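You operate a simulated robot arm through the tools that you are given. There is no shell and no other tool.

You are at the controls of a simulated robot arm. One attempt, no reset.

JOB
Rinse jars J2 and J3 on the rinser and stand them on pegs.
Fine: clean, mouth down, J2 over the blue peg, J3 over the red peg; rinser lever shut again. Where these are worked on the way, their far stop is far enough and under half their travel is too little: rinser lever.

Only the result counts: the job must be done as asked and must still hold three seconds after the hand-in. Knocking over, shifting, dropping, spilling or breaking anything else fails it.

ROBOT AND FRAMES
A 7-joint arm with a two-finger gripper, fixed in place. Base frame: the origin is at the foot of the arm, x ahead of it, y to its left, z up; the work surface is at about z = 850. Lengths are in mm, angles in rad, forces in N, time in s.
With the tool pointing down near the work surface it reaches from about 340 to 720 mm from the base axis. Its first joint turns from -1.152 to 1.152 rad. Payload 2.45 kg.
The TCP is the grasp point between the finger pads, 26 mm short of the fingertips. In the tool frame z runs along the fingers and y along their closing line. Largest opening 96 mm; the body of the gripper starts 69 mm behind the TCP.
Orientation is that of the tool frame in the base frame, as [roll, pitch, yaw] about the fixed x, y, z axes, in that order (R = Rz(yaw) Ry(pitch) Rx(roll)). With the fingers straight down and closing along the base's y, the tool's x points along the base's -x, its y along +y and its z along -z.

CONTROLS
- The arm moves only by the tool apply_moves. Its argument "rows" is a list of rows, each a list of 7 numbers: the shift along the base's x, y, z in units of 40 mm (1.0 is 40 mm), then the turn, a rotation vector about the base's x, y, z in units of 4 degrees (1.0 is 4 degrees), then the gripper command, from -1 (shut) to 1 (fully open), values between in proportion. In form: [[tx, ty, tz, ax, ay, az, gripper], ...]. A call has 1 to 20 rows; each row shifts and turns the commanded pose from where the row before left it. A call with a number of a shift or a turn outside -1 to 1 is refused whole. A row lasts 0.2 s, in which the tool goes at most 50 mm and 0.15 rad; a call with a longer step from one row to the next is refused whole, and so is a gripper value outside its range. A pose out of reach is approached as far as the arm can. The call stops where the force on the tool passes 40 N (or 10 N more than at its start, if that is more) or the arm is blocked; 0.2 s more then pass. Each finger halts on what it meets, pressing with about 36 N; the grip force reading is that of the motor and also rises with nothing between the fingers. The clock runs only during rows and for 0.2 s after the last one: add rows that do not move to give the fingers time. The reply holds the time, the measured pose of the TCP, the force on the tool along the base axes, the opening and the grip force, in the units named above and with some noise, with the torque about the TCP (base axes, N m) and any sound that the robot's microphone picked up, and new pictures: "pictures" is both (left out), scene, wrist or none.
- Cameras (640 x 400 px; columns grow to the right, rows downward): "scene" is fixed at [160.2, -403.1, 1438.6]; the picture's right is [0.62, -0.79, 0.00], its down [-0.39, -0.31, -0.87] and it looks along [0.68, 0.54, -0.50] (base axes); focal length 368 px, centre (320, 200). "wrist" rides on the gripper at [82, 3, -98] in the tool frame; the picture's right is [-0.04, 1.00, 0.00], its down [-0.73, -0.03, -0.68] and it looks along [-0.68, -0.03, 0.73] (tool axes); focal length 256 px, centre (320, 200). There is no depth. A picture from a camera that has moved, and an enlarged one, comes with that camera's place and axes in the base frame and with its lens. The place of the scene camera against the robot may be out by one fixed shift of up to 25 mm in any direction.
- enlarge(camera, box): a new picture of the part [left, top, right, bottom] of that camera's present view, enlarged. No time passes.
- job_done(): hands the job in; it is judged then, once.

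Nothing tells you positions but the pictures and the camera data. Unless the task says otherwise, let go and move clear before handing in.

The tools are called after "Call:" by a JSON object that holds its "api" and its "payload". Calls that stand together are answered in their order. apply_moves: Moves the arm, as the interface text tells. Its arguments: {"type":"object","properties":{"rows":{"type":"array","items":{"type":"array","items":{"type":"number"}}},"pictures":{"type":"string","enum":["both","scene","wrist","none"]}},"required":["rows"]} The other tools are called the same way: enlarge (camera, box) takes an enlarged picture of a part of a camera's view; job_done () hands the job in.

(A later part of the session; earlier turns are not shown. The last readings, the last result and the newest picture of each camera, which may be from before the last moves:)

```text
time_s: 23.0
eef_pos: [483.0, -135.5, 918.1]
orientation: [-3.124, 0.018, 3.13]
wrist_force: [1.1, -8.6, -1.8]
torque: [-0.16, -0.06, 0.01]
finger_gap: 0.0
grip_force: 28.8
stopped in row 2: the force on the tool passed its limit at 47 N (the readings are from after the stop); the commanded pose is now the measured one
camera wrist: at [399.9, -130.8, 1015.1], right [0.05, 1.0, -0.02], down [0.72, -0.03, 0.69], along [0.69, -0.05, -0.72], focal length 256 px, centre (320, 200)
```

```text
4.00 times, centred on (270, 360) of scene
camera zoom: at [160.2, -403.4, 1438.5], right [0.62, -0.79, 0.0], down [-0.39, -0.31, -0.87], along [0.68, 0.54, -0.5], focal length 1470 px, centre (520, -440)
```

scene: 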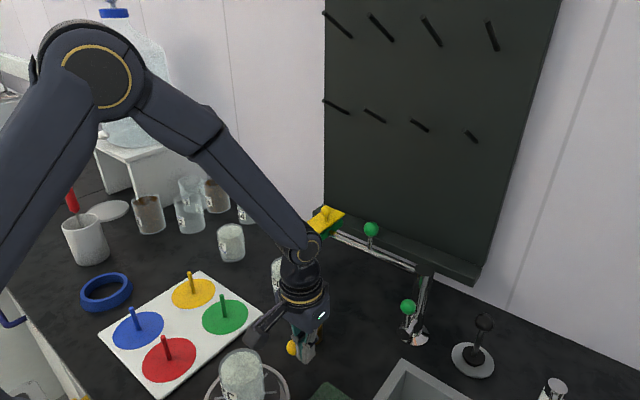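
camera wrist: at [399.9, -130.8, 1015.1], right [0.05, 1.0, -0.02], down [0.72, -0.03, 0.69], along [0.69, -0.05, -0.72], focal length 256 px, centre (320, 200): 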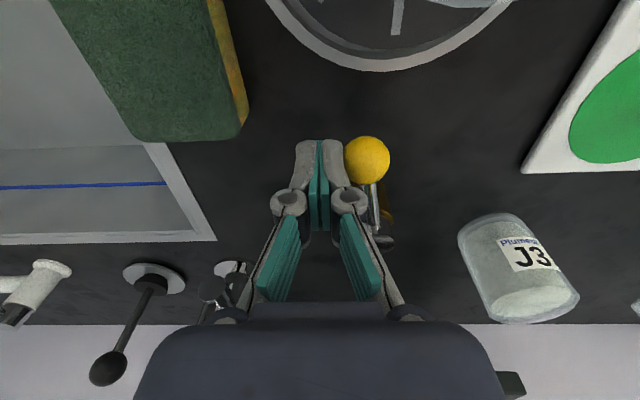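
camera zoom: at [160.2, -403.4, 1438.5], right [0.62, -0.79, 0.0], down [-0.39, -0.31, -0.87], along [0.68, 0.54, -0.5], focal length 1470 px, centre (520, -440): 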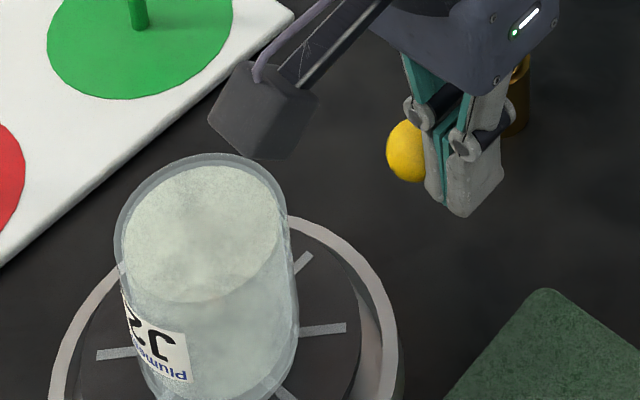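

The lever hit its far stop at about 90°. I'll back off slightly, correct the small tilt, and wait to see whether water runs.

Call:
{"api": "apply_moves", "payload": {"rows": [[0, -0.12, 0, 0.25, 0.26, 0.17, -1], [0, 0, 0, 0, 0, 0, -1], [0, 0, 0, 0, 0, 0, -1], [0, 0, 0, 0, 0, 0, -1], [0, 0, 0, 0, 0, 0, -1]]}}

Call:
{"api": "enlarge", "payload": {"camera": "scene", "box": [190, 320, 350, 400]}}

```text
time_s: 24.2
eef_pos: [484.6, -139.8, 918.6]
orientation: [3.14, -0.002, -3.137]
wrist_force: [0.3, 0.2, -0.3]
torque: [-0.03, 0.01, 0.01]
finger_gap: 0.0
grip_force: 29.1
camera wrist: at [401.9, -136.9, 1016.7], right [0.04, 1.0, 0.0], down [0.74, -0.03, 0.68], along [0.68, -0.02, -0.74], focal length 256 px, centre (320, 200)
```

scene: 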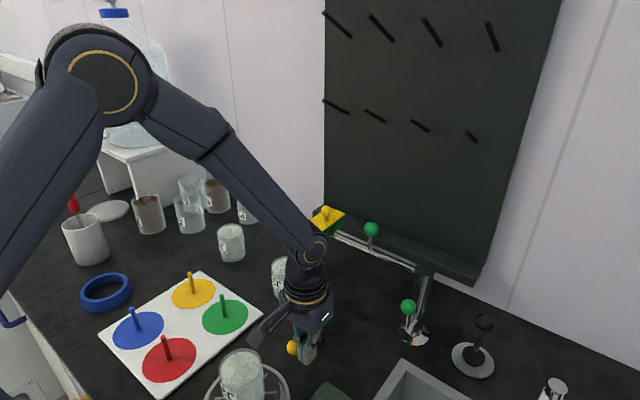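
wrist: 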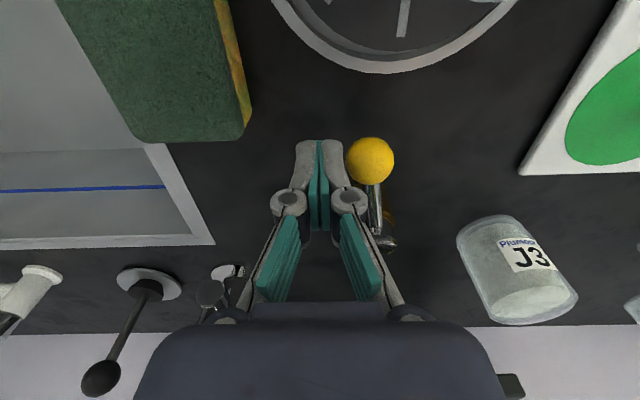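

```text
4.00 times, centred on (270, 360) of scene
camera zoom: at [160.2, -403.1, 1438.6], right [0.62, -0.79, 0.0], down [-0.39, -0.31, -0.87], along [0.68, 0.54, -0.5], focal length 1470 px, centre (520, -440)
```

zoom: 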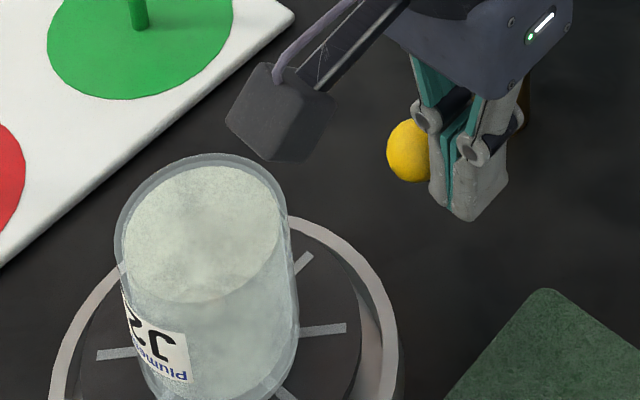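

No visible change yet. I'll wait a few more seconds.

Call:
{"api": "apply_moves", "payload": {"rows": [[0, 0, 0, 0, 0, 0, -1], [0, 0, 0, 0, 0, 0, -1], [0, 0, 0, 0, 0, 0, -1], [0, 0, 0, 0, 0, 0, -1], [0, 0, 0, 0, 0, 0, -1], [0, 0, 0, 0, 0, 0, -1], [0, 0, 0, 0, 0, 0, -1], [0, 0, 0, 0, 0, 0, -1], [0, 0, 0, 0, 0, 0, -1], [0, 0, 0, 0, 0, 0, -1], [0, 0, 0, 0, 0, 0, -1], [0, 0, 0, 0, 0, 0, -1], [0, 0, 0, 0, 0, 0, -1], [0, 0, 0, 0, 0, 0, -1], [0, 0, 0, 0, 0, 0, -1]], "pictures": "scene"}}

Call:
{"api": "enlarge", "payload": {"camera": "scene", "box": [190, 320, 350, 400]}}

Call:
{"api": "enlarge", "payload": {"camera": "scene", "box": [480, 320, 640, 400]}}

Call:
{"api": "enlarge", "payload": {"camera": "wrist", "box": [0, 240, 240, 400]}}

```text
time_s: 27.4
eef_pos: [483.6, -138.9, 917.2]
orientation: [3.139, -0.002, -3.139]
wrist_force: [-0.3, -0.8, -0.3]
torque: [0.01, -0.02, 0.01]
finger_gap: 0.0
grip_force: 27.7
```

scene: 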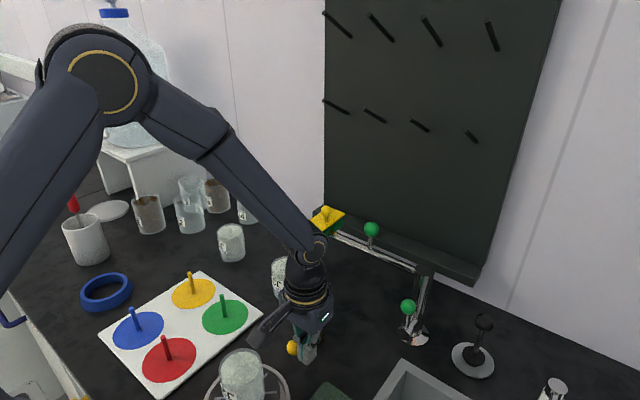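

```text
4.00 times, centred on (270, 360) of scene
camera zoom: at [160.2, -403.1, 1438.6], right [0.62, -0.79, 0.0], down [-0.39, -0.31, -0.87], along [0.68, 0.54, -0.5], focal length 1470 px, centre (520, -440)
```

zoom: 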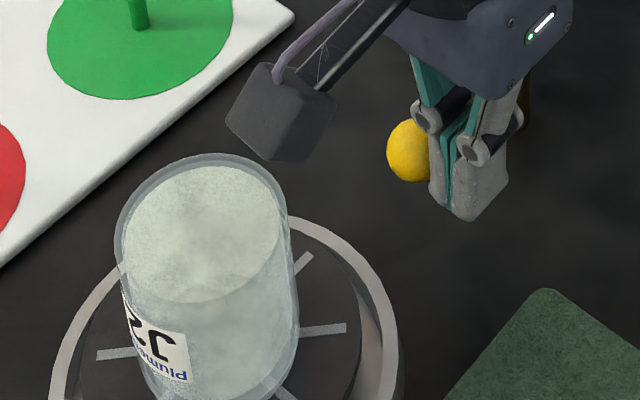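

```text
4.00 times, centred on (560, 360) of scene
camera zoom: at [160.2, -403.1, 1438.6], right [0.62, -0.79, 0.0], down [-0.39, -0.31, -0.87], along [0.68, 0.54, -0.5], focal length 1470 px, centre (-640, -440)
```

zoom: 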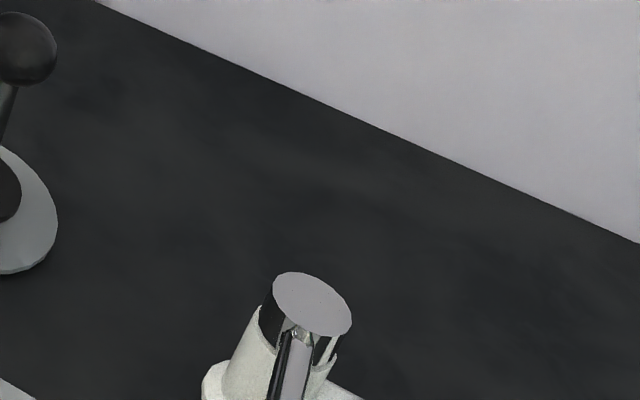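

```text
2.50 times, centred on (120, 320) of wrist
camera zoom: at [401.9, -136.9, 1016.7], right [0.04, 1.0, 0.0], down [0.74, -0.03, 0.68], along [0.68, -0.02, -0.74], focal length 640 px, centre (820, -100)
```

zoom: 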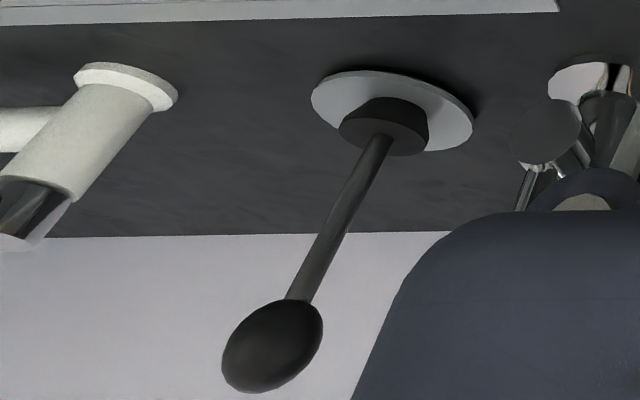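

Nothing has changed: no water, no sound, and J2 is still coated. Before doing more, I'll rise and survey the rinser, sink and the other valves.

Call:
{"api": "apply_moves", "payload": {"rows": [[0, -0.1, 0.9, 0, 0, 0, -1], [0, 0, 0.9, 0, 0, 0, -1], [-0.5, -0.5, 0.9, 0, 0, 0, -1], [-0.7, -0.5, 0.9, 0, 0, 0, -1], [-0.7, -0.5, 0.9, 0, 0, 0, -1], [-0.4, -0.5, 0.5, 0, 0, 0, -1], [0, 0, 0, 0, 0, 0, -1]]}}

Call:
{"api": "enlarge", "payload": {"camera": "wrist", "box": [0, 0, 320, 200]}}

Call:
{"api": "enlarge", "payload": {"camera": "wrist", "box": [280, 0, 480, 125]}}

Call:
{"api": "enlarge", "payload": {"camera": "wrist", "box": [0, 130, 320, 330]}}

```text
time_s: 29.0
eef_pos: [391.0, -222.3, 1121.1]
orientation: [3.139, -0.001, -3.137]
wrist_force: [0.1, 0.9, 1.4]
torque: [0.04, -0.04, -0.01]
finger_gap: 0.0
grip_force: 28.9
camera wrist: at [308.8, -219.6, 1219.8], right [0.04, 1.0, 0.0], down [0.74, -0.03, 0.68], along [0.68, -0.02, -0.74], focal length 256 px, centre (320, 200)
```

scene: 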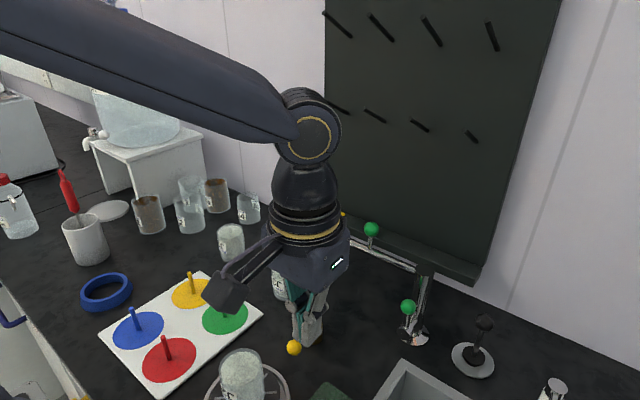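
wrist: 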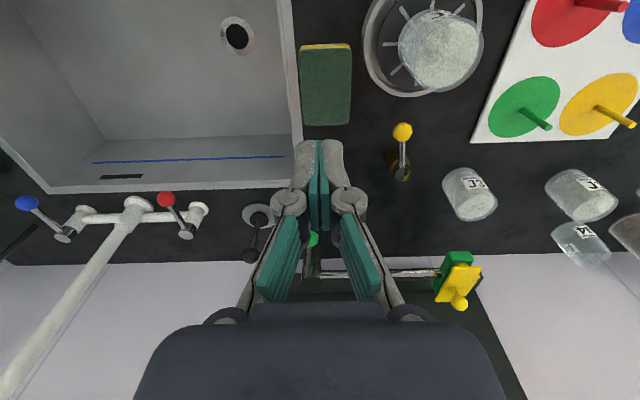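

```text
2.00 times, centred on (160, 100) of wrist
camera zoom: at [308.8, -219.6, 1219.8], right [0.04, 1.0, 0.0], down [0.74, -0.03, 0.68], along [0.68, -0.02, -0.74], focal length 512 px, centre (640, 400)
```

zoom: 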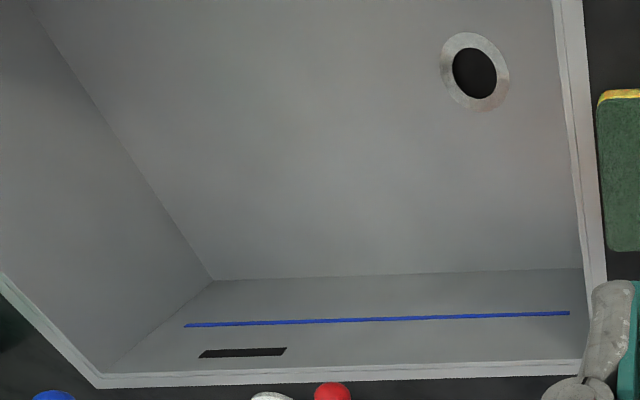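

```text
3.20 times, centred on (380, 62) of wrist
camera zoom: at [308.8, -219.6, 1219.8], right [0.04, 1.0, 0.0], down [0.74, -0.03, 0.68], along [0.68, -0.02, -0.74], focal length 819 px, centre (128, 640)
```

zoom: 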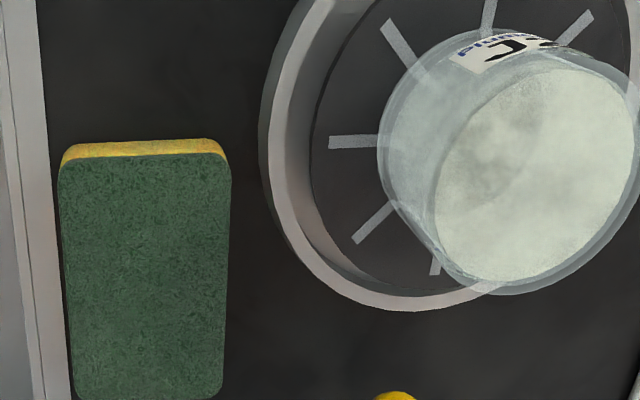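

```text
2.00 times, centred on (160, 230) of wrist
camera zoom: at [308.8, -219.6, 1219.8], right [0.04, 1.0, 0.0], down [0.74, -0.03, 0.68], along [0.68, -0.02, -0.74], focal length 512 px, centre (640, 140)
```

zoom: 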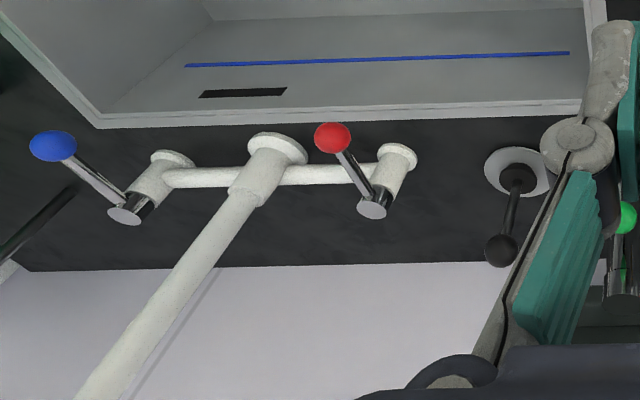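

The other levers belong to the sink (red/blue mixer, black drain) and a chrome swing arm. J2's wall may look a bit clearer, so I'll compare it with J1 and J3.

Call:
{"api": "enlarge", "payload": {"camera": "scene", "box": [200, 340, 300, 400]}}

Call:
{"api": "enlarge", "payload": {"camera": "wrist", "box": [380, 0, 500, 75]}}

Call:
{"api": "enlarge", "payload": {"camera": "wrist", "box": [430, 150, 630, 275]}}

Call:
{"api": "enlarge", "payload": {"camera": "wrist", "box": [370, 100, 530, 320]}}

Call:
{"api": "enlarge", "payload": {"camera": "scene", "box": [340, 200, 500, 360]}}

```text
6.40 times, centred on (250, 370) of scene
camera zoom: at [160.2, -403.1, 1438.6], right [0.62, -0.79, 0.0], down [-0.39, -0.31, -0.87], along [0.68, 0.54, -0.5], focal length 2352 px, centre (768, -888)
```

zoom: 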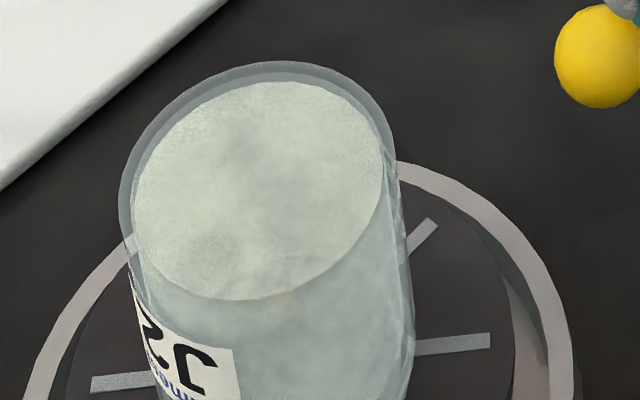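

```text
5.33 times, centred on (440, 38) of wrist
camera zoom: at [308.8, -219.6, 1219.8], right [0.04, 1.0, 0.0], down [0.74, -0.03, 0.68], along [0.68, -0.02, -0.74], focal length 1365 px, centre (-320, 1067)
```

zoom: 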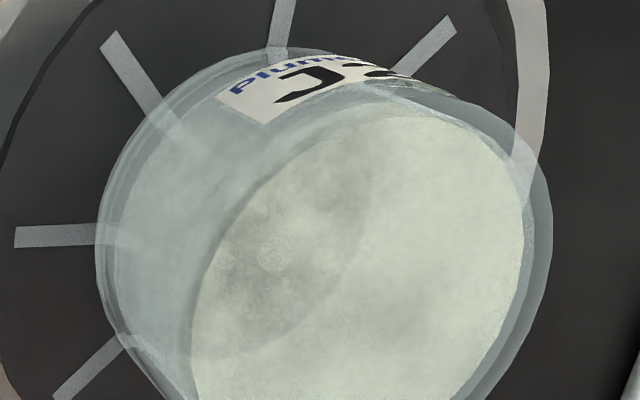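

```text
3.20 times, centred on (530, 212) of wrist
camera zoom: at [308.8, -219.6, 1219.8], right [0.04, 1.0, 0.0], down [0.74, -0.03, 0.68], along [0.68, -0.02, -0.74], focal length 819 px, centre (-352, 160)
```

zoom: 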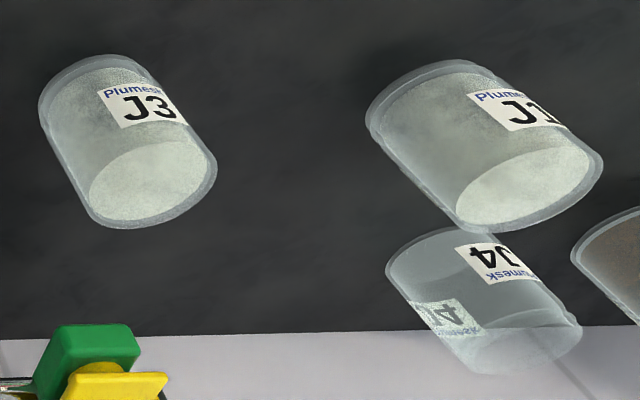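

```text
1.82 times, centred on (450, 210) of wrist
camera zoom: at [308.8, -219.6, 1219.8], right [0.04, 1.0, 0.0], down [0.74, -0.03, 0.68], along [0.68, -0.02, -0.74], focal length 465 px, centre (84, 182)
```

zoom: 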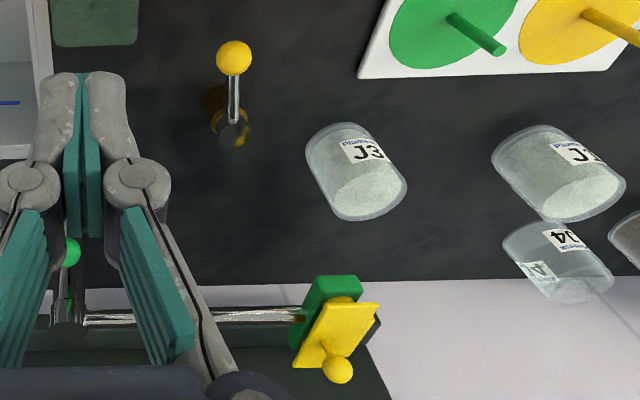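

```text
2.50 times, centred on (420, 280) of scene
camera zoom: at [160.2, -403.1, 1438.6], right [0.62, -0.79, 0.0], down [-0.39, -0.31, -0.87], along [0.68, 0.54, -0.5], focal length 919 px, centre (70, 0)
```

zoom: 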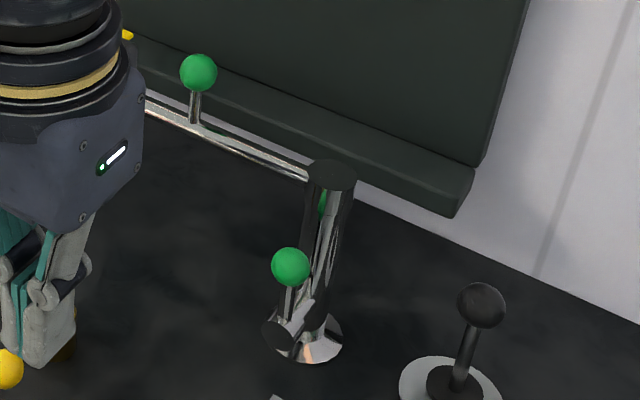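

I can't tell yet whether J2 is changing. I'll wait a few more seconds from this same viewpoint and compare.

Call:
{"api": "apply_moves", "payload": {"rows": [[0, 0, 0, 0, 0, 0, -1], [0, 0, 0, 0, 0, 0, -1], [0, 0, 0, 0, 0, 0, -1], [0, 0, 0, 0, 0, 0, -1], [0, 0, 0, 0, 0, 0, -1], [0, 0, 0, 0, 0, 0, -1], [0, 0, 0, 0, 0, 0, -1], [0, 0, 0, 0, 0, 0, -1], [0, 0, 0, 0, 0, 0, -1], [0, 0, 0, 0, 0, 0, -1], [0, 0, 0, 0, 0, 0, -1], [0, 0, 0, 0, 0, 0, -1], [0, 0, 0, 0, 0, 0, -1], [0, 0, 0, 0, 0, 0, -1], [0, 0, 0, 0, 0, 0, -1]], "pictures": "none"}}

Call:
{"api": "enlarge", "payload": {"camera": "scene", "box": [200, 340, 300, 400]}}

Call:
{"api": "enlarge", "payload": {"camera": "wrist", "box": [380, 0, 500, 75]}}

Call:
{"api": "enlarge", "payload": {"camera": "wrist", "box": [370, 100, 450, 200]}}

```text
time_s: 32.2
eef_pos: [391.7, -221.0, 1121.2]
orientation: [3.141, -0.002, -3.14]
wrist_force: [0.7, -0.3, 0.7]
torque: [0.02, 0.03, -0.01]
finger_gap: 0.1
grip_force: 28.5
```

```text
6.40 times, centred on (250, 370) of scene
camera zoom: at [160.2, -403.1, 1438.6], right [0.62, -0.79, 0.0], down [-0.39, -0.31, -0.87], along [0.68, 0.54, -0.5], focal length 2352 px, centre (768, -888)
```

zoom: 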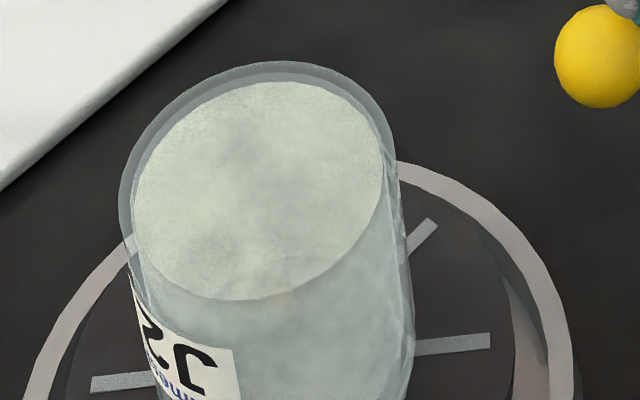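

```text
5.33 times, centred on (440, 38) of wrist
camera zoom: at [309.2, -219.3, 1219.4], right [0.04, 1.0, 0.0], down [0.74, -0.03, 0.68], along [0.68, -0.02, -0.74], focal length 1365 px, centre (-320, 1067)
```

zoom: 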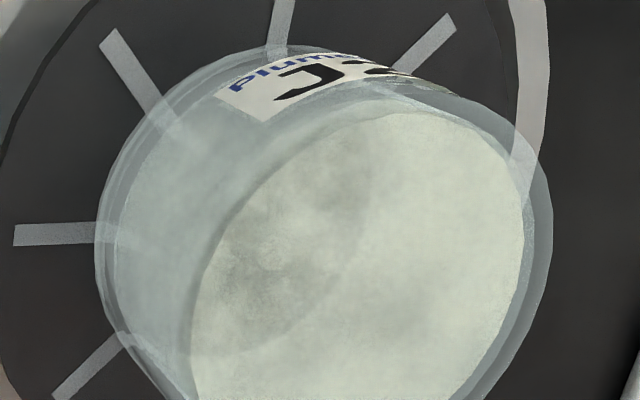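

```text
4.00 times, centred on (410, 150) of wrist
camera zoom: at [309.2, -219.3, 1219.4], right [0.04, 1.0, 0.0], down [0.74, -0.03, 0.68], along [0.68, -0.02, -0.74], focal length 1024 px, centre (-40, 400)
```

zoom: 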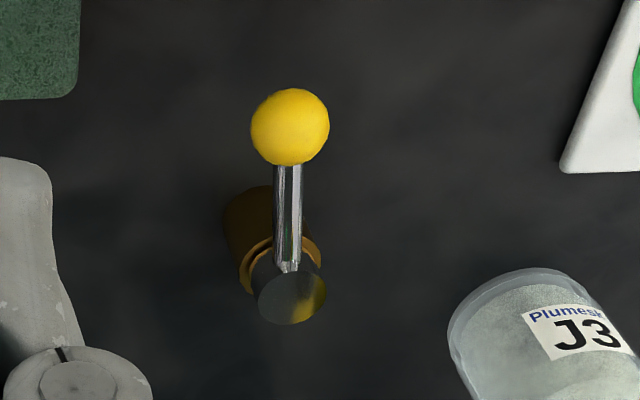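

No change after more waiting, so no water is flowing with the lever at this stop. I'll return the lever by pushing it back from the other side, and also check whether it travels the other way.

Call:
{"api": "apply_moves", "payload": {"rows": [[0.515, 0.9, 0, 0, 0, 0, -1], [0.515, 0.9, 0, 0, 0, 0, -1], [0.515, 0.9, 0, 0, 0, 0, -1], [0.515, 0.9, 0, 0, 0, 0, -1], [0, 0, -0.9, 0, 0, 0, -1], [0, 0, -0.9, 0, 0, 0, -1], [0, 0, 0, 0, 0, 0, -1]]}}

```text
time_s: 33.8
eef_pos: [473.1, -77.2, 1045.5]
orientation: [3.138, 0.0, -3.138]
wrist_force: [0.8, 0.3, 0.0]
torque: [-0.02, -0.03, -0.02]
finger_gap: 0.1
grip_force: 28.7
camera wrist: at [391.9, -75.1, 1143.5], right [0.04, 1.0, 0.0], down [0.74, -0.03, 0.68], along [0.68, -0.02, -0.74], focal length 256 px, centre (320, 200)
```

scene: 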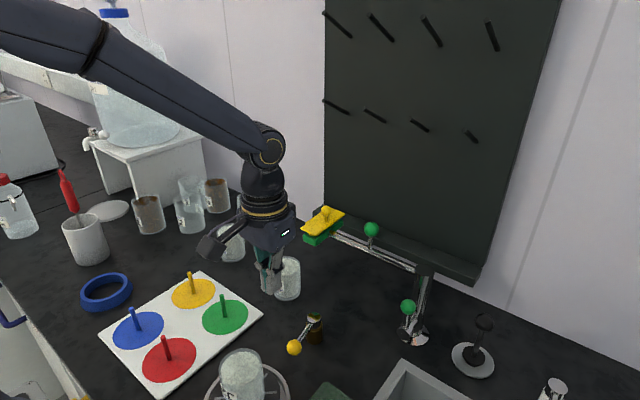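
wrist: 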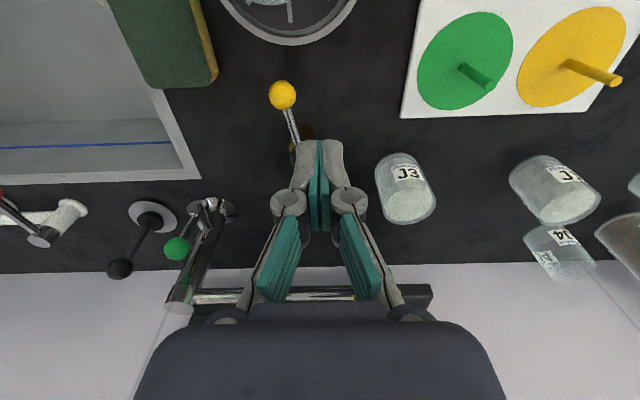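

Clear to descend beside the ball on its +y side. Then I'll push it back around the arc.

Call:
{"api": "apply_moves", "payload": {"rows": [[0, 0, -0.8, 0, 0, 0, -1], [0, 0, -0.8, 0, 0, 0, -1], [0, 0, -0.8, 0, 0, 0, -1], [0, 0, -0.72, 0, 0, 0, -1], [0.05, -0.25, 0, 0, 0, 0, -1], [0, 0, 0, 0, 0, 0, -1]]}}

```text
time_s: 35.2
eef_pos: [477.3, -87.5, 921.5]
orientation: [3.138, -0.003, -3.139]
wrist_force: [0.0, 0.4, 0.2]
torque: [0.03, -0.01, -0.01]
finger_gap: 0.0
grip_force: 28.3
camera wrist: at [395.6, -85.8, 1020.7], right [0.04, 1.0, 0.0], down [0.74, -0.03, 0.68], along [0.68, -0.02, -0.74], focal length 256 px, centre (320, 200)
```

scene: 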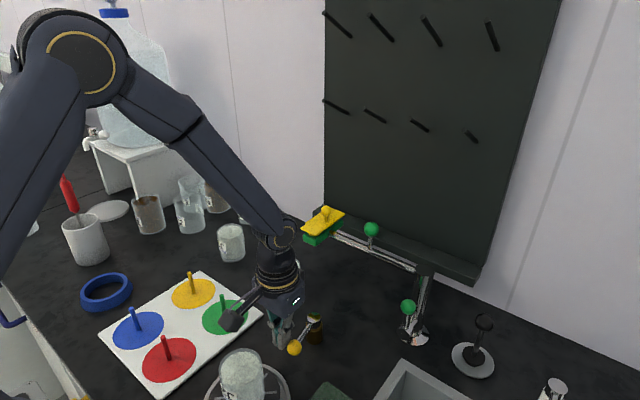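
wrist: 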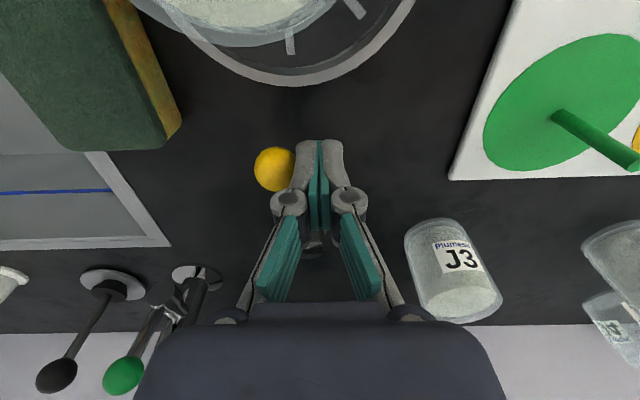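

Call:
{"api": "apply_moves", "payload": {"rows": [[-0.03, -0.37, 0, 0, 0, 0, -1], [0.035, -0.32, 0, 0, 0, 0, -1], [0.085, -0.31, 0, 0, 0, 0, -1], [0.14, -0.29, 0, 0, 0, 0, -1], [0.19, -0.265, 0, 0, 0, 0, -1], [0.23, -0.23, 0, 0, 0, 0, -1], [0, 0, 0, 0, 0, 0, -1]]}}

```text
time_s: 36.8
eef_pos: [502.2, -159.1, 922.4]
orientation: [3.139, -0.002, -3.137]
wrist_force: [-0.2, 0.5, 0.8]
torque: [0.03, 0.02, 0.02]
finger_gap: 0.4
grip_force: 28.5
camera wrist: at [419.8, -156.9, 1020.4], right [0.04, 1.0, 0.0], down [0.74, -0.03, 0.68], along [0.68, -0.02, -0.74], focal length 256 px, centre (320, 200)
```

scene: 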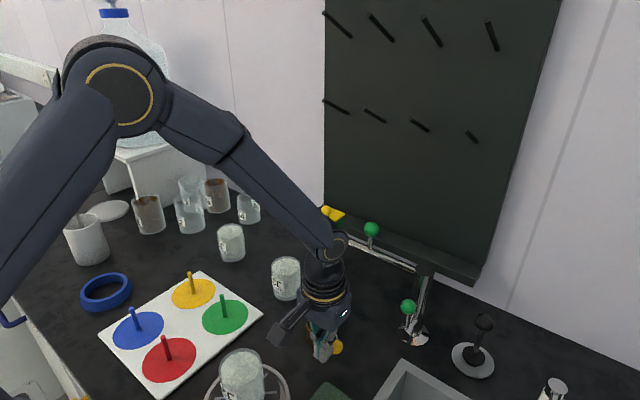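
wrist: 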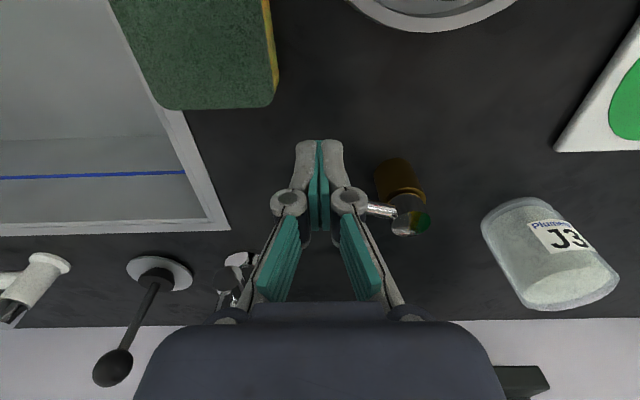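

Call:
{"api": "apply_moves", "payload": {"rows": [[0.27, -0.185, 0, 0, 0, 0, -1], [0.28, -0.12, 0, 0, 0, 0, -1], [0.15, -0.04, 0, 0, 0, 0, -1], [0.15, -0.04, 0, 0, 0, 0, -1], [0, 0, 0, 0, 0, 0, -1]]}}

```text
time_s: 38.0
eef_pos: [527.6, -176.4, 919.3]
orientation: [3.133, -0.02, -3.138]
wrist_force: [-39.0, 3.6, 7.1]
torque: [0.08, 0.61, 0.25]
finger_gap: 0.1
grip_force: 27.7
camera wrist: at [447.2, -174.2, 1019.4], right [0.04, 1.0, 0.01], down [0.75, -0.03, 0.66], along [0.66, -0.02, -0.75], focal length 256 px, centre (320, 200)
```

scene: 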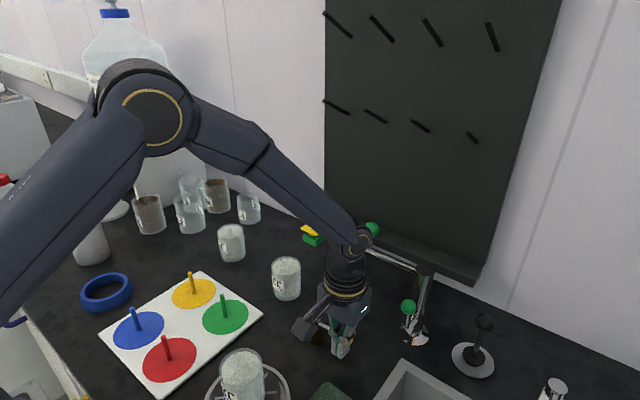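
wrist: 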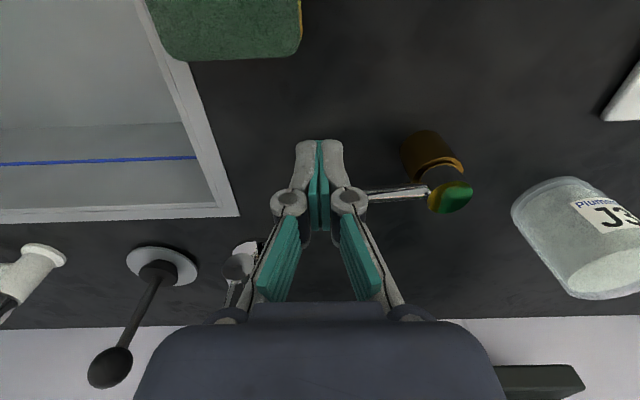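

The lever hit its near stop, so it is back at its starting position. I'll back off and look at J2 again.

Call:
{"api": "apply_moves", "payload": {"rows": [[-0.3, 0, 0, 0, 0, 0, -1], [-0.5, 0, 0.5, 0, 0, 0, -1], [-0.5, 0, 0.9, 0, 0, 0, -1], [-0.7, 0.5, 0.9, 0, 0, 0, -1], [-0.7, 0.5, 0.9, 0, 0, 0, -1], [-0.5, 0.5, 0.5, 0, 0, 0, -1], [0, 0, 0, 0, 0, 0, -1]]}}

Call:
{"api": "enlarge", "payload": {"camera": "scene", "box": [200, 340, 300, 400]}}

Call:
{"api": "enlarge", "payload": {"camera": "wrist", "box": [240, 0, 440, 125]}}

Call:
{"api": "enlarge", "payload": {"camera": "wrist", "box": [120, 120, 440, 320]}}

Call:
{"api": "enlarge", "payload": {"camera": "scene", "box": [220, 240, 320, 310]}}

```text
time_s: 39.6
eef_pos: [405.0, -116.6, 1068.9]
orientation: [3.138, -0.002, -3.138]
wrist_force: [0.3, -0.5, -0.1]
torque: [-0.02, 0.03, 0.02]
finger_gap: 0.0
grip_force: 28.0
camera wrist: at [322.9, -114.1, 1167.3], right [0.04, 1.0, 0.0], down [0.74, -0.03, 0.68], along [0.68, -0.02, -0.74], focal length 256 px, centre (320, 200)
```

scene: 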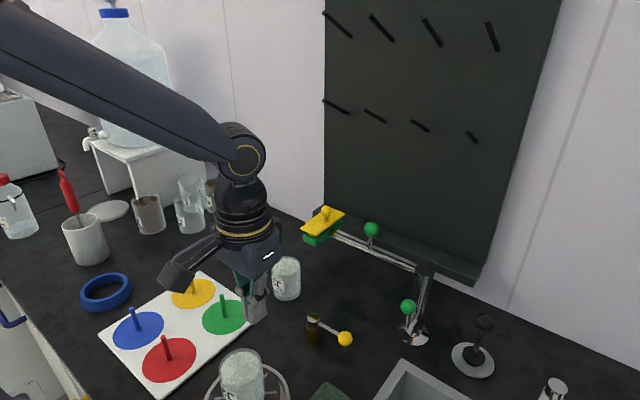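
wrist: 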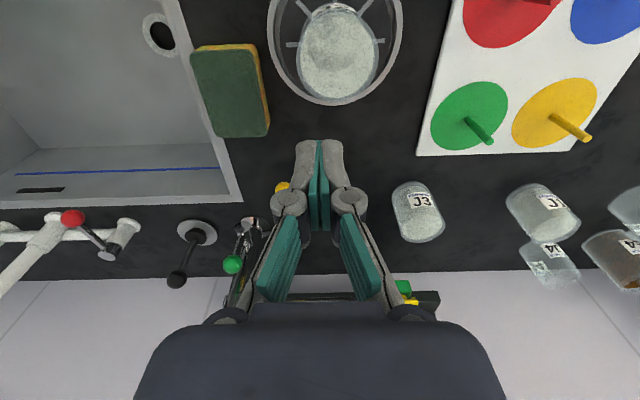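

```text
6.40 times, centred on (250, 370) of scene
camera zoom: at [160.2, -403.1, 1438.6], right [0.62, -0.79, 0.0], down [-0.39, -0.31, -0.87], along [0.68, 0.54, -0.5], focal length 2352 px, centre (768, -888)
```

zoom: 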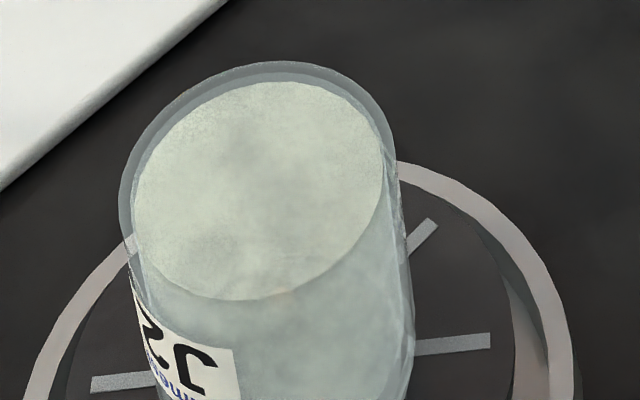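

```text
3.20 times, centred on (340, 62) of wrist
camera zoom: at [322.9, -114.1, 1167.3], right [0.04, 1.0, 0.0], down [0.74, -0.03, 0.68], along [0.68, -0.02, -0.74], focal length 819 px, centre (256, 640)
```

zoom: 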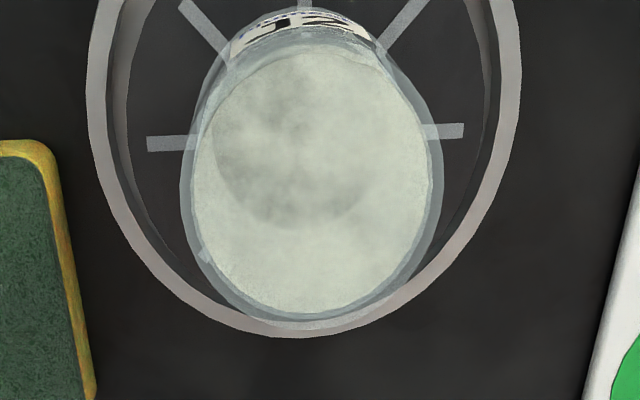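

```text
2.00 times, centred on (280, 220) of wrist
camera zoom: at [322.9, -114.1, 1167.3], right [0.04, 1.0, 0.0], down [0.74, -0.03, 0.68], along [0.68, -0.02, -0.74], focal length 512 px, centre (400, 160)
```

zoom: 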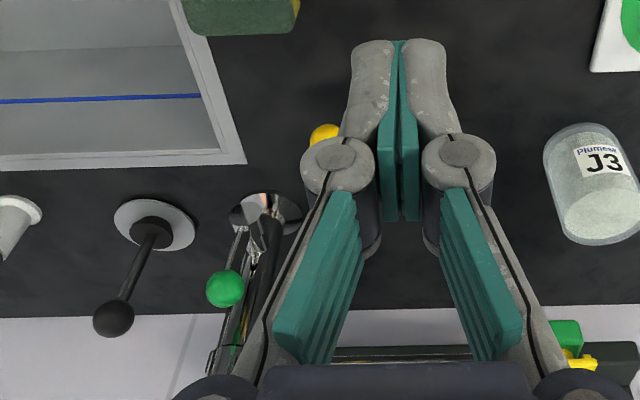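

```text
5.71 times, centred on (270, 275) of scene
camera zoom: at [160.2, -403.1, 1438.6], right [0.62, -0.79, 0.0], down [-0.39, -0.31, -0.87], along [0.68, 0.54, -0.5], focal length 2100 px, centre (606, -229)
```

zoom: 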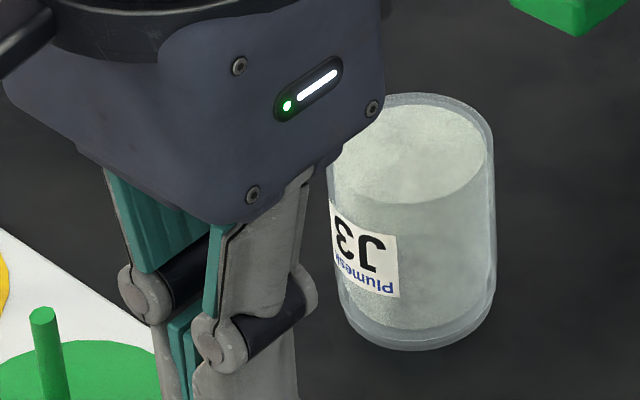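

Nothing has changed on J2. I'll look at the parts of the scene I haven't examined: the front edge, the bottom-left, and the chrome device.

Call:
{"api": "enlarge", "payload": {"camera": "scene", "box": [0, 260, 140, 400]}}

Call:
{"api": "enlarge", "payload": {"camera": "scene", "box": [0, 60, 140, 260]}}

Call:
{"api": "enlarge", "payload": {"camera": "scene", "box": [290, 190, 390, 260]}}

Call:
{"api": "enlarge", "payload": {"camera": "scene", "box": [370, 240, 470, 350]}}

Call:
{"api": "enlarge", "payload": {"camera": "scene", "box": [180, 340, 280, 400]}}

```text
2.86 times, centred on (70, 330) of scene
camera zoom: at [160.2, -403.1, 1438.6], right [0.62, -0.79, 0.0], down [-0.39, -0.31, -0.87], along [0.68, 0.54, -0.5], focal length 1050 px, centre (1034, -171)
```

zoom: 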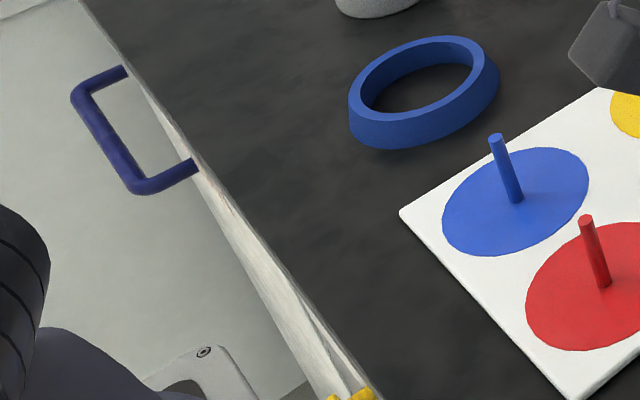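

```text
2.00 times, centred on (70, 160) of scene
camera zoom: at [160.2, -403.1, 1438.6], right [0.62, -0.79, 0.0], down [-0.39, -0.31, -0.87], along [0.68, 0.54, -0.5], focal length 735 px, centre (820, 280)
```

zoom: 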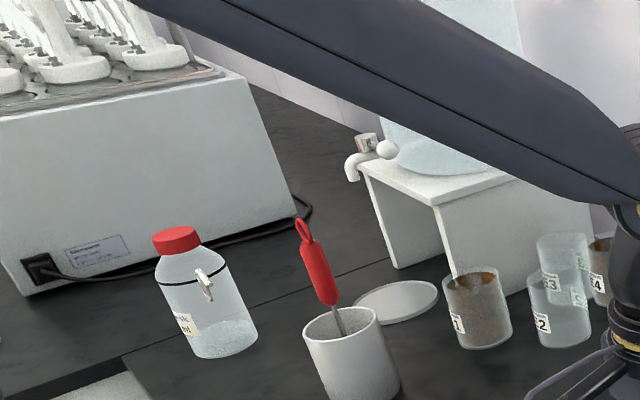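

```text
5.71 times, centred on (340, 225) of scene
camera zoom: at [160.2, -403.1, 1438.6], right [0.62, -0.79, 0.0], down [-0.39, -0.31, -0.87], along [0.68, 0.54, -0.5], focal length 2100 px, centre (206, 57)
```

zoom: 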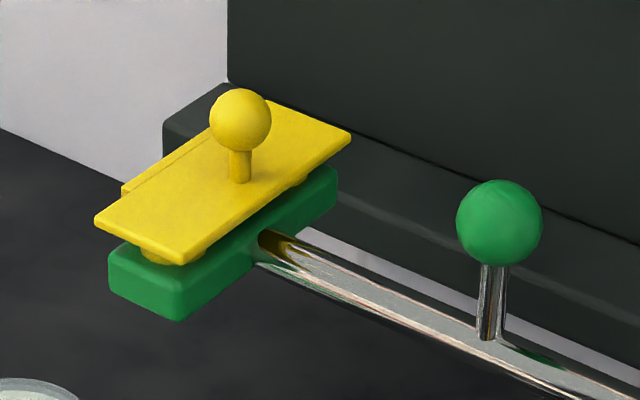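

```text
3.64 times, centred on (420, 295) of scene
camera zoom: at [160.2, -403.1, 1438.6], right [0.62, -0.79, 0.0], down [-0.39, -0.31, -0.87], along [0.68, 0.54, -0.5], focal length 1336 px, centre (-44, -146)
```

zoom: 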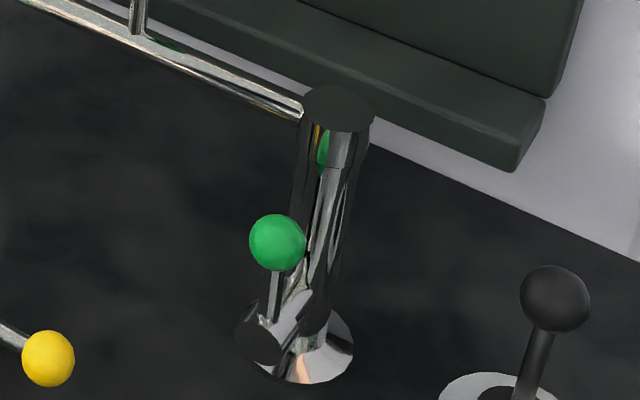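

```text
6.40 times, centred on (230, 370) of scene
camera zoom: at [160.2, -403.1, 1438.6], right [0.62, -0.79, 0.0], down [-0.39, -0.31, -0.87], along [0.68, 0.54, -0.5], focal length 2352 px, centre (896, -888)
```

zoom: 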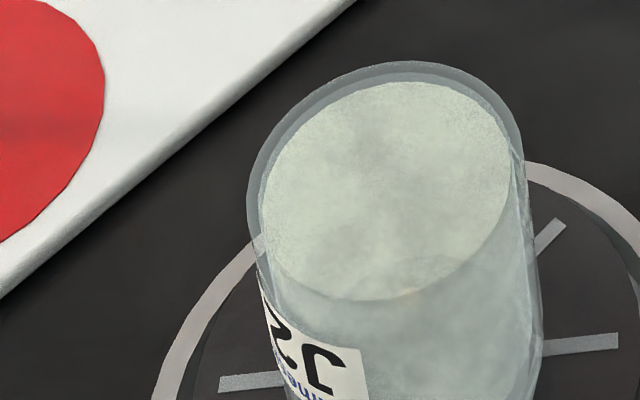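

Hypotheses so far: the yellow brass lever was fully worked without effect, and the chrome arm looks like an eyewash. I haven't seen the area in front of the rinser (small x), so I'll tilt the camera back to inspect it.

Call:
{"api": "apply_moves", "payload": {"rows": [[0, -0.1, 0.9, 0, 1, 0, -1], [0, -0.1, 0.9, 0, 1, 0, -1], [0, -0.1, 0, 0, 1, 0, -1], [0, -0.1, 0, 0, 1, 0, -1], [0, 0, 0, 0, 1, 0, -1], [0, 0, 0, 0, 1, 0, -1], [0, 0, 0, 0, 1, 0, -1], [0, 0, 0, 0, 1, 0, -1], [0, 0, 0, 0, 1, 0, -1], [0, 0, 0, 0, 0, 0, -1]]}}

```text
time_s: 41.8
eef_pos: [407.8, -131.9, 1141.7]
orientation: [3.137, -0.632, -3.137]
wrist_force: [0.6, 0.0, 0.7]
torque: [0.0, -0.03, 0.0]
finger_gap: 0.1
grip_force: 28.8
camera wrist: at [399.5, -129.5, 1269.3], right [0.03, 1.0, -0.02], down [0.99, -0.03, 0.11], along [0.11, -0.02, -0.99], focal length 256 px, centre (320, 200)
```

scene: 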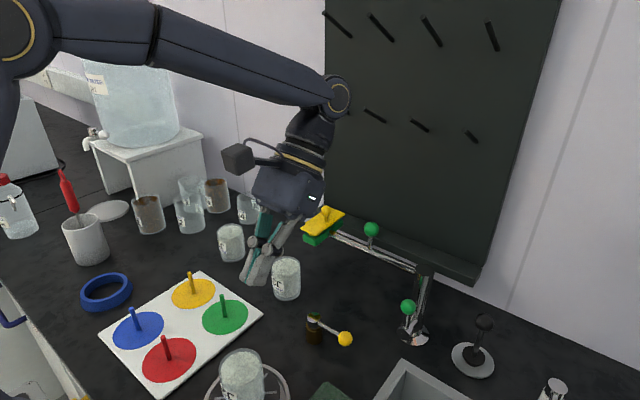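
wrist: 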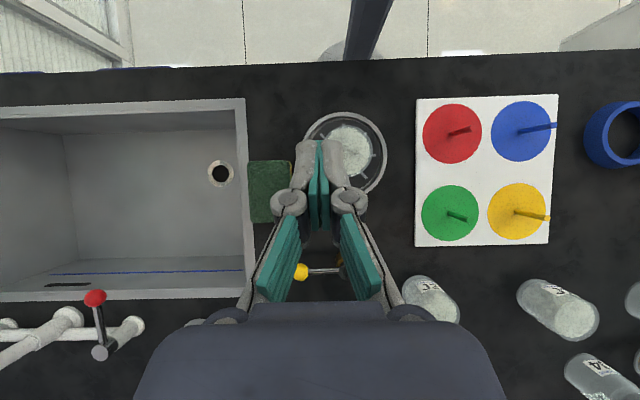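

Call:
{"api": "enlarge", "payload": {"camera": "wrist", "box": [240, 60, 440, 200]}}

Call:
{"api": "enlarge", "payload": {"camera": "wrist", "box": [0, 0, 320, 140]}}

Call:
{"api": "enlarge", "payload": {"camera": "wrist", "box": [380, 240, 640, 400]}}

Call:
{"api": "enlarge", "payload": {"camera": "wrist", "box": [400, 70, 600, 260]}}

```text
2.86 times, centred on (340, 130) of wrist
camera zoom: at [399.5, -129.5, 1269.3], right [0.03, 1.0, -0.02], down [0.99, -0.03, 0.11], along [0.11, -0.02, -0.99], focal length 731 px, centre (263, 400)
```

zoom: 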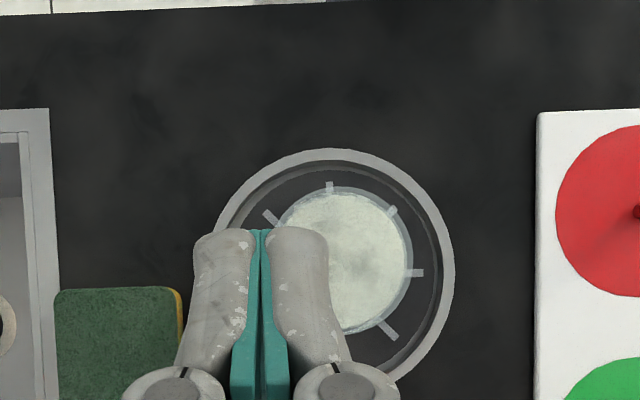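

```text
2.00 times, centred on (160, 70) of wrist
camera zoom: at [399.5, -129.5, 1269.3], right [0.03, 1.0, -0.02], down [0.99, -0.03, 0.11], along [0.11, -0.02, -0.99], focal length 512 px, centre (640, 460)
```

zoom: 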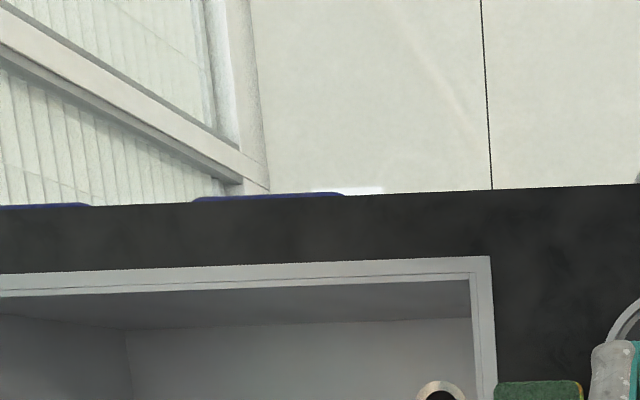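

```text
2.46 times, centred on (510, 320) of wrist
camera zoom: at [399.5, -129.5, 1269.3], right [0.03, 1.0, -0.02], down [0.99, -0.03, 0.11], along [0.11, -0.02, -0.99], focal length 630 px, centre (-148, -95)
```

zoom: 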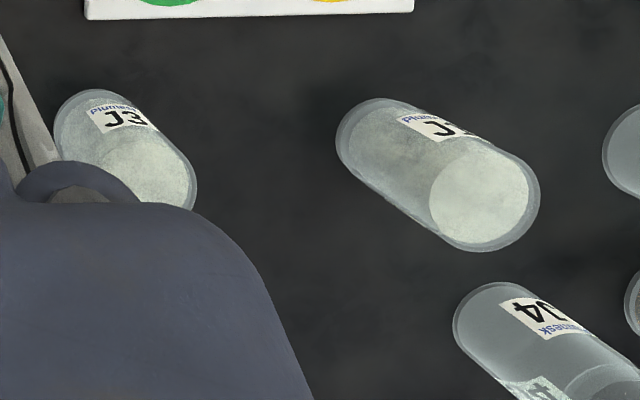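

```text
2.11 times, centred on (500, 165) of wrist
camera zoom: at [399.5, -129.5, 1269.3], right [0.03, 1.0, -0.02], down [0.99, -0.03, 0.11], along [0.11, -0.02, -0.99], focal length 539 px, centre (-59, 274)
```

zoom: 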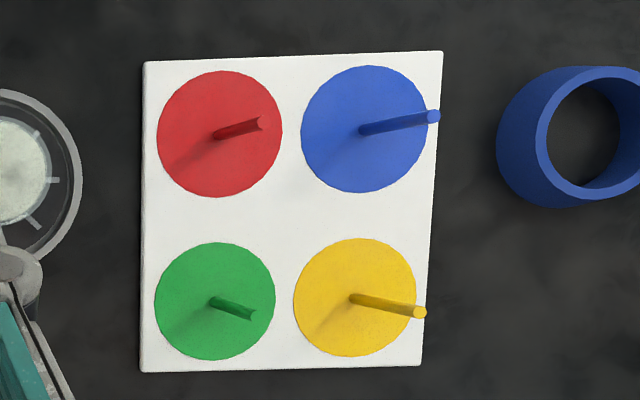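

There is no other lever near the rinser. The rinser disc looks like a separate plate, so it may also need pressing. I'll level the tool and gently press on top of J2 to feel whether the plate gives.

Call:
{"api": "apply_moves", "payload": {"rows": [[0, 0, 0, 0, -1, 0, -1], [0, 0, 0, 0, -1, 0, -1], [0, 0, 0, 0, -1, 0, -1], [0, 0, 0, 0, -1, 0, -1], [-0.1, 0.15, -0.2, 0, -1, 0, -1], [-0.15, 0.15, -0.5, 0, -1, 0, -1], [-0.15, 0.15, -0.8, 0, -1, 0, -1], [-0.15, 0.15, -0.8, 0, -1, 0, -1], [-0.15, 0.15, -0.8, 0, -1, 0, -1], [0, 0, 0, 0, 0, 0, -1]]}}

```text
time_s: 44.0
eef_pos: [375.8, -96.5, 1017.2]
orientation: [3.139, -0.002, -3.138]
wrist_force: [0.1, -0.4, -0.1]
torque: [-0.03, 0.01, 0.0]
finger_gap: 0.0
grip_force: 28.6
camera wrist: at [294.0, -94.9, 1116.1], right [0.04, 1.0, 0.0], down [0.73, -0.03, 0.68], along [0.68, -0.02, -0.74], focal length 256 px, centre (320, 200)
```

scene: 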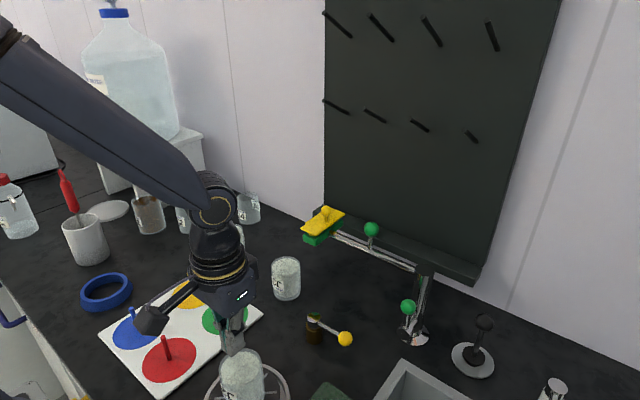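
wrist: 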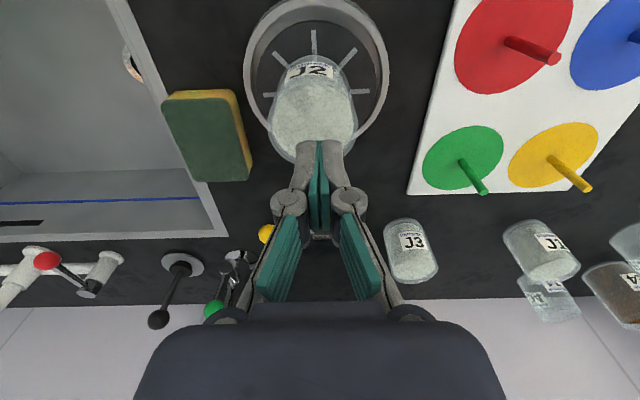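

Call:
{"api": "apply_moves", "payload": {"rows": [[0.07, -0.13, -0.4, 0, 0, 0, -1], [0, 0, -0.35, 0, 0, 0, -1], [0, 0, 0, 0, 0, 0, -1]], "pictures": "none"}}

Call:
{"api": "apply_moves", "payload": {"rows": [[0, 0, -0.1, 0, 0, 0, -1], [0, 0, 0, 0, 0, 0, -1]], "pictures": "none"}}

Call:
{"api": "apply_moves", "payload": {"rows": [[0, 0, -0.05, 0, 0, 0, -1], [0, 0, 0, 0, 0, 0, -1]], "pictures": "none"}}

Call:
{"api": "apply_moves", "payload": {"rows": [[0, 0, -0.05, 0, 0, 0, -1], [0, 0, 0, 0, 0, 0, -1]], "pictures": "none"}}

```text
time_s: 44.8
eef_pos: [380.9, -104.8, 986.2]
orientation: [3.136, -0.002, -3.139]
wrist_force: [-0.7, 0.2, -0.3]
torque: [-0.01, 0.02, -0.01]
finger_gap: 0.0
grip_force: 28.7
```

```text
time_s: 45.4
eef_pos: [382.9, -103.6, 982.5]
orientation: [3.139, -0.002, -3.137]
wrist_force: [-1.8, 0.1, 2.8]
torque: [0.01, 0.02, 0.02]
finger_gap: 6.1
grip_force: 28.6
```

```text
time_s: 46.0
eef_pos: [381.7, -105.0, 981.2]
orientation: [3.139, -0.002, -3.139]
wrist_force: [0.4, -0.2, 1.9]
torque: [0.03, 0.0, -0.03]
finger_gap: 6.2
grip_force: 28.3
```

```text
time_s: 46.6
eef_pos: [382.3, -105.6, 977.8]
orientation: [3.139, -0.003, -3.139]
wrist_force: [-0.1, 1.3, 3.0]
torque: [0.02, -0.02, -0.05]
finger_gap: 6.3
grip_force: 28.6
```

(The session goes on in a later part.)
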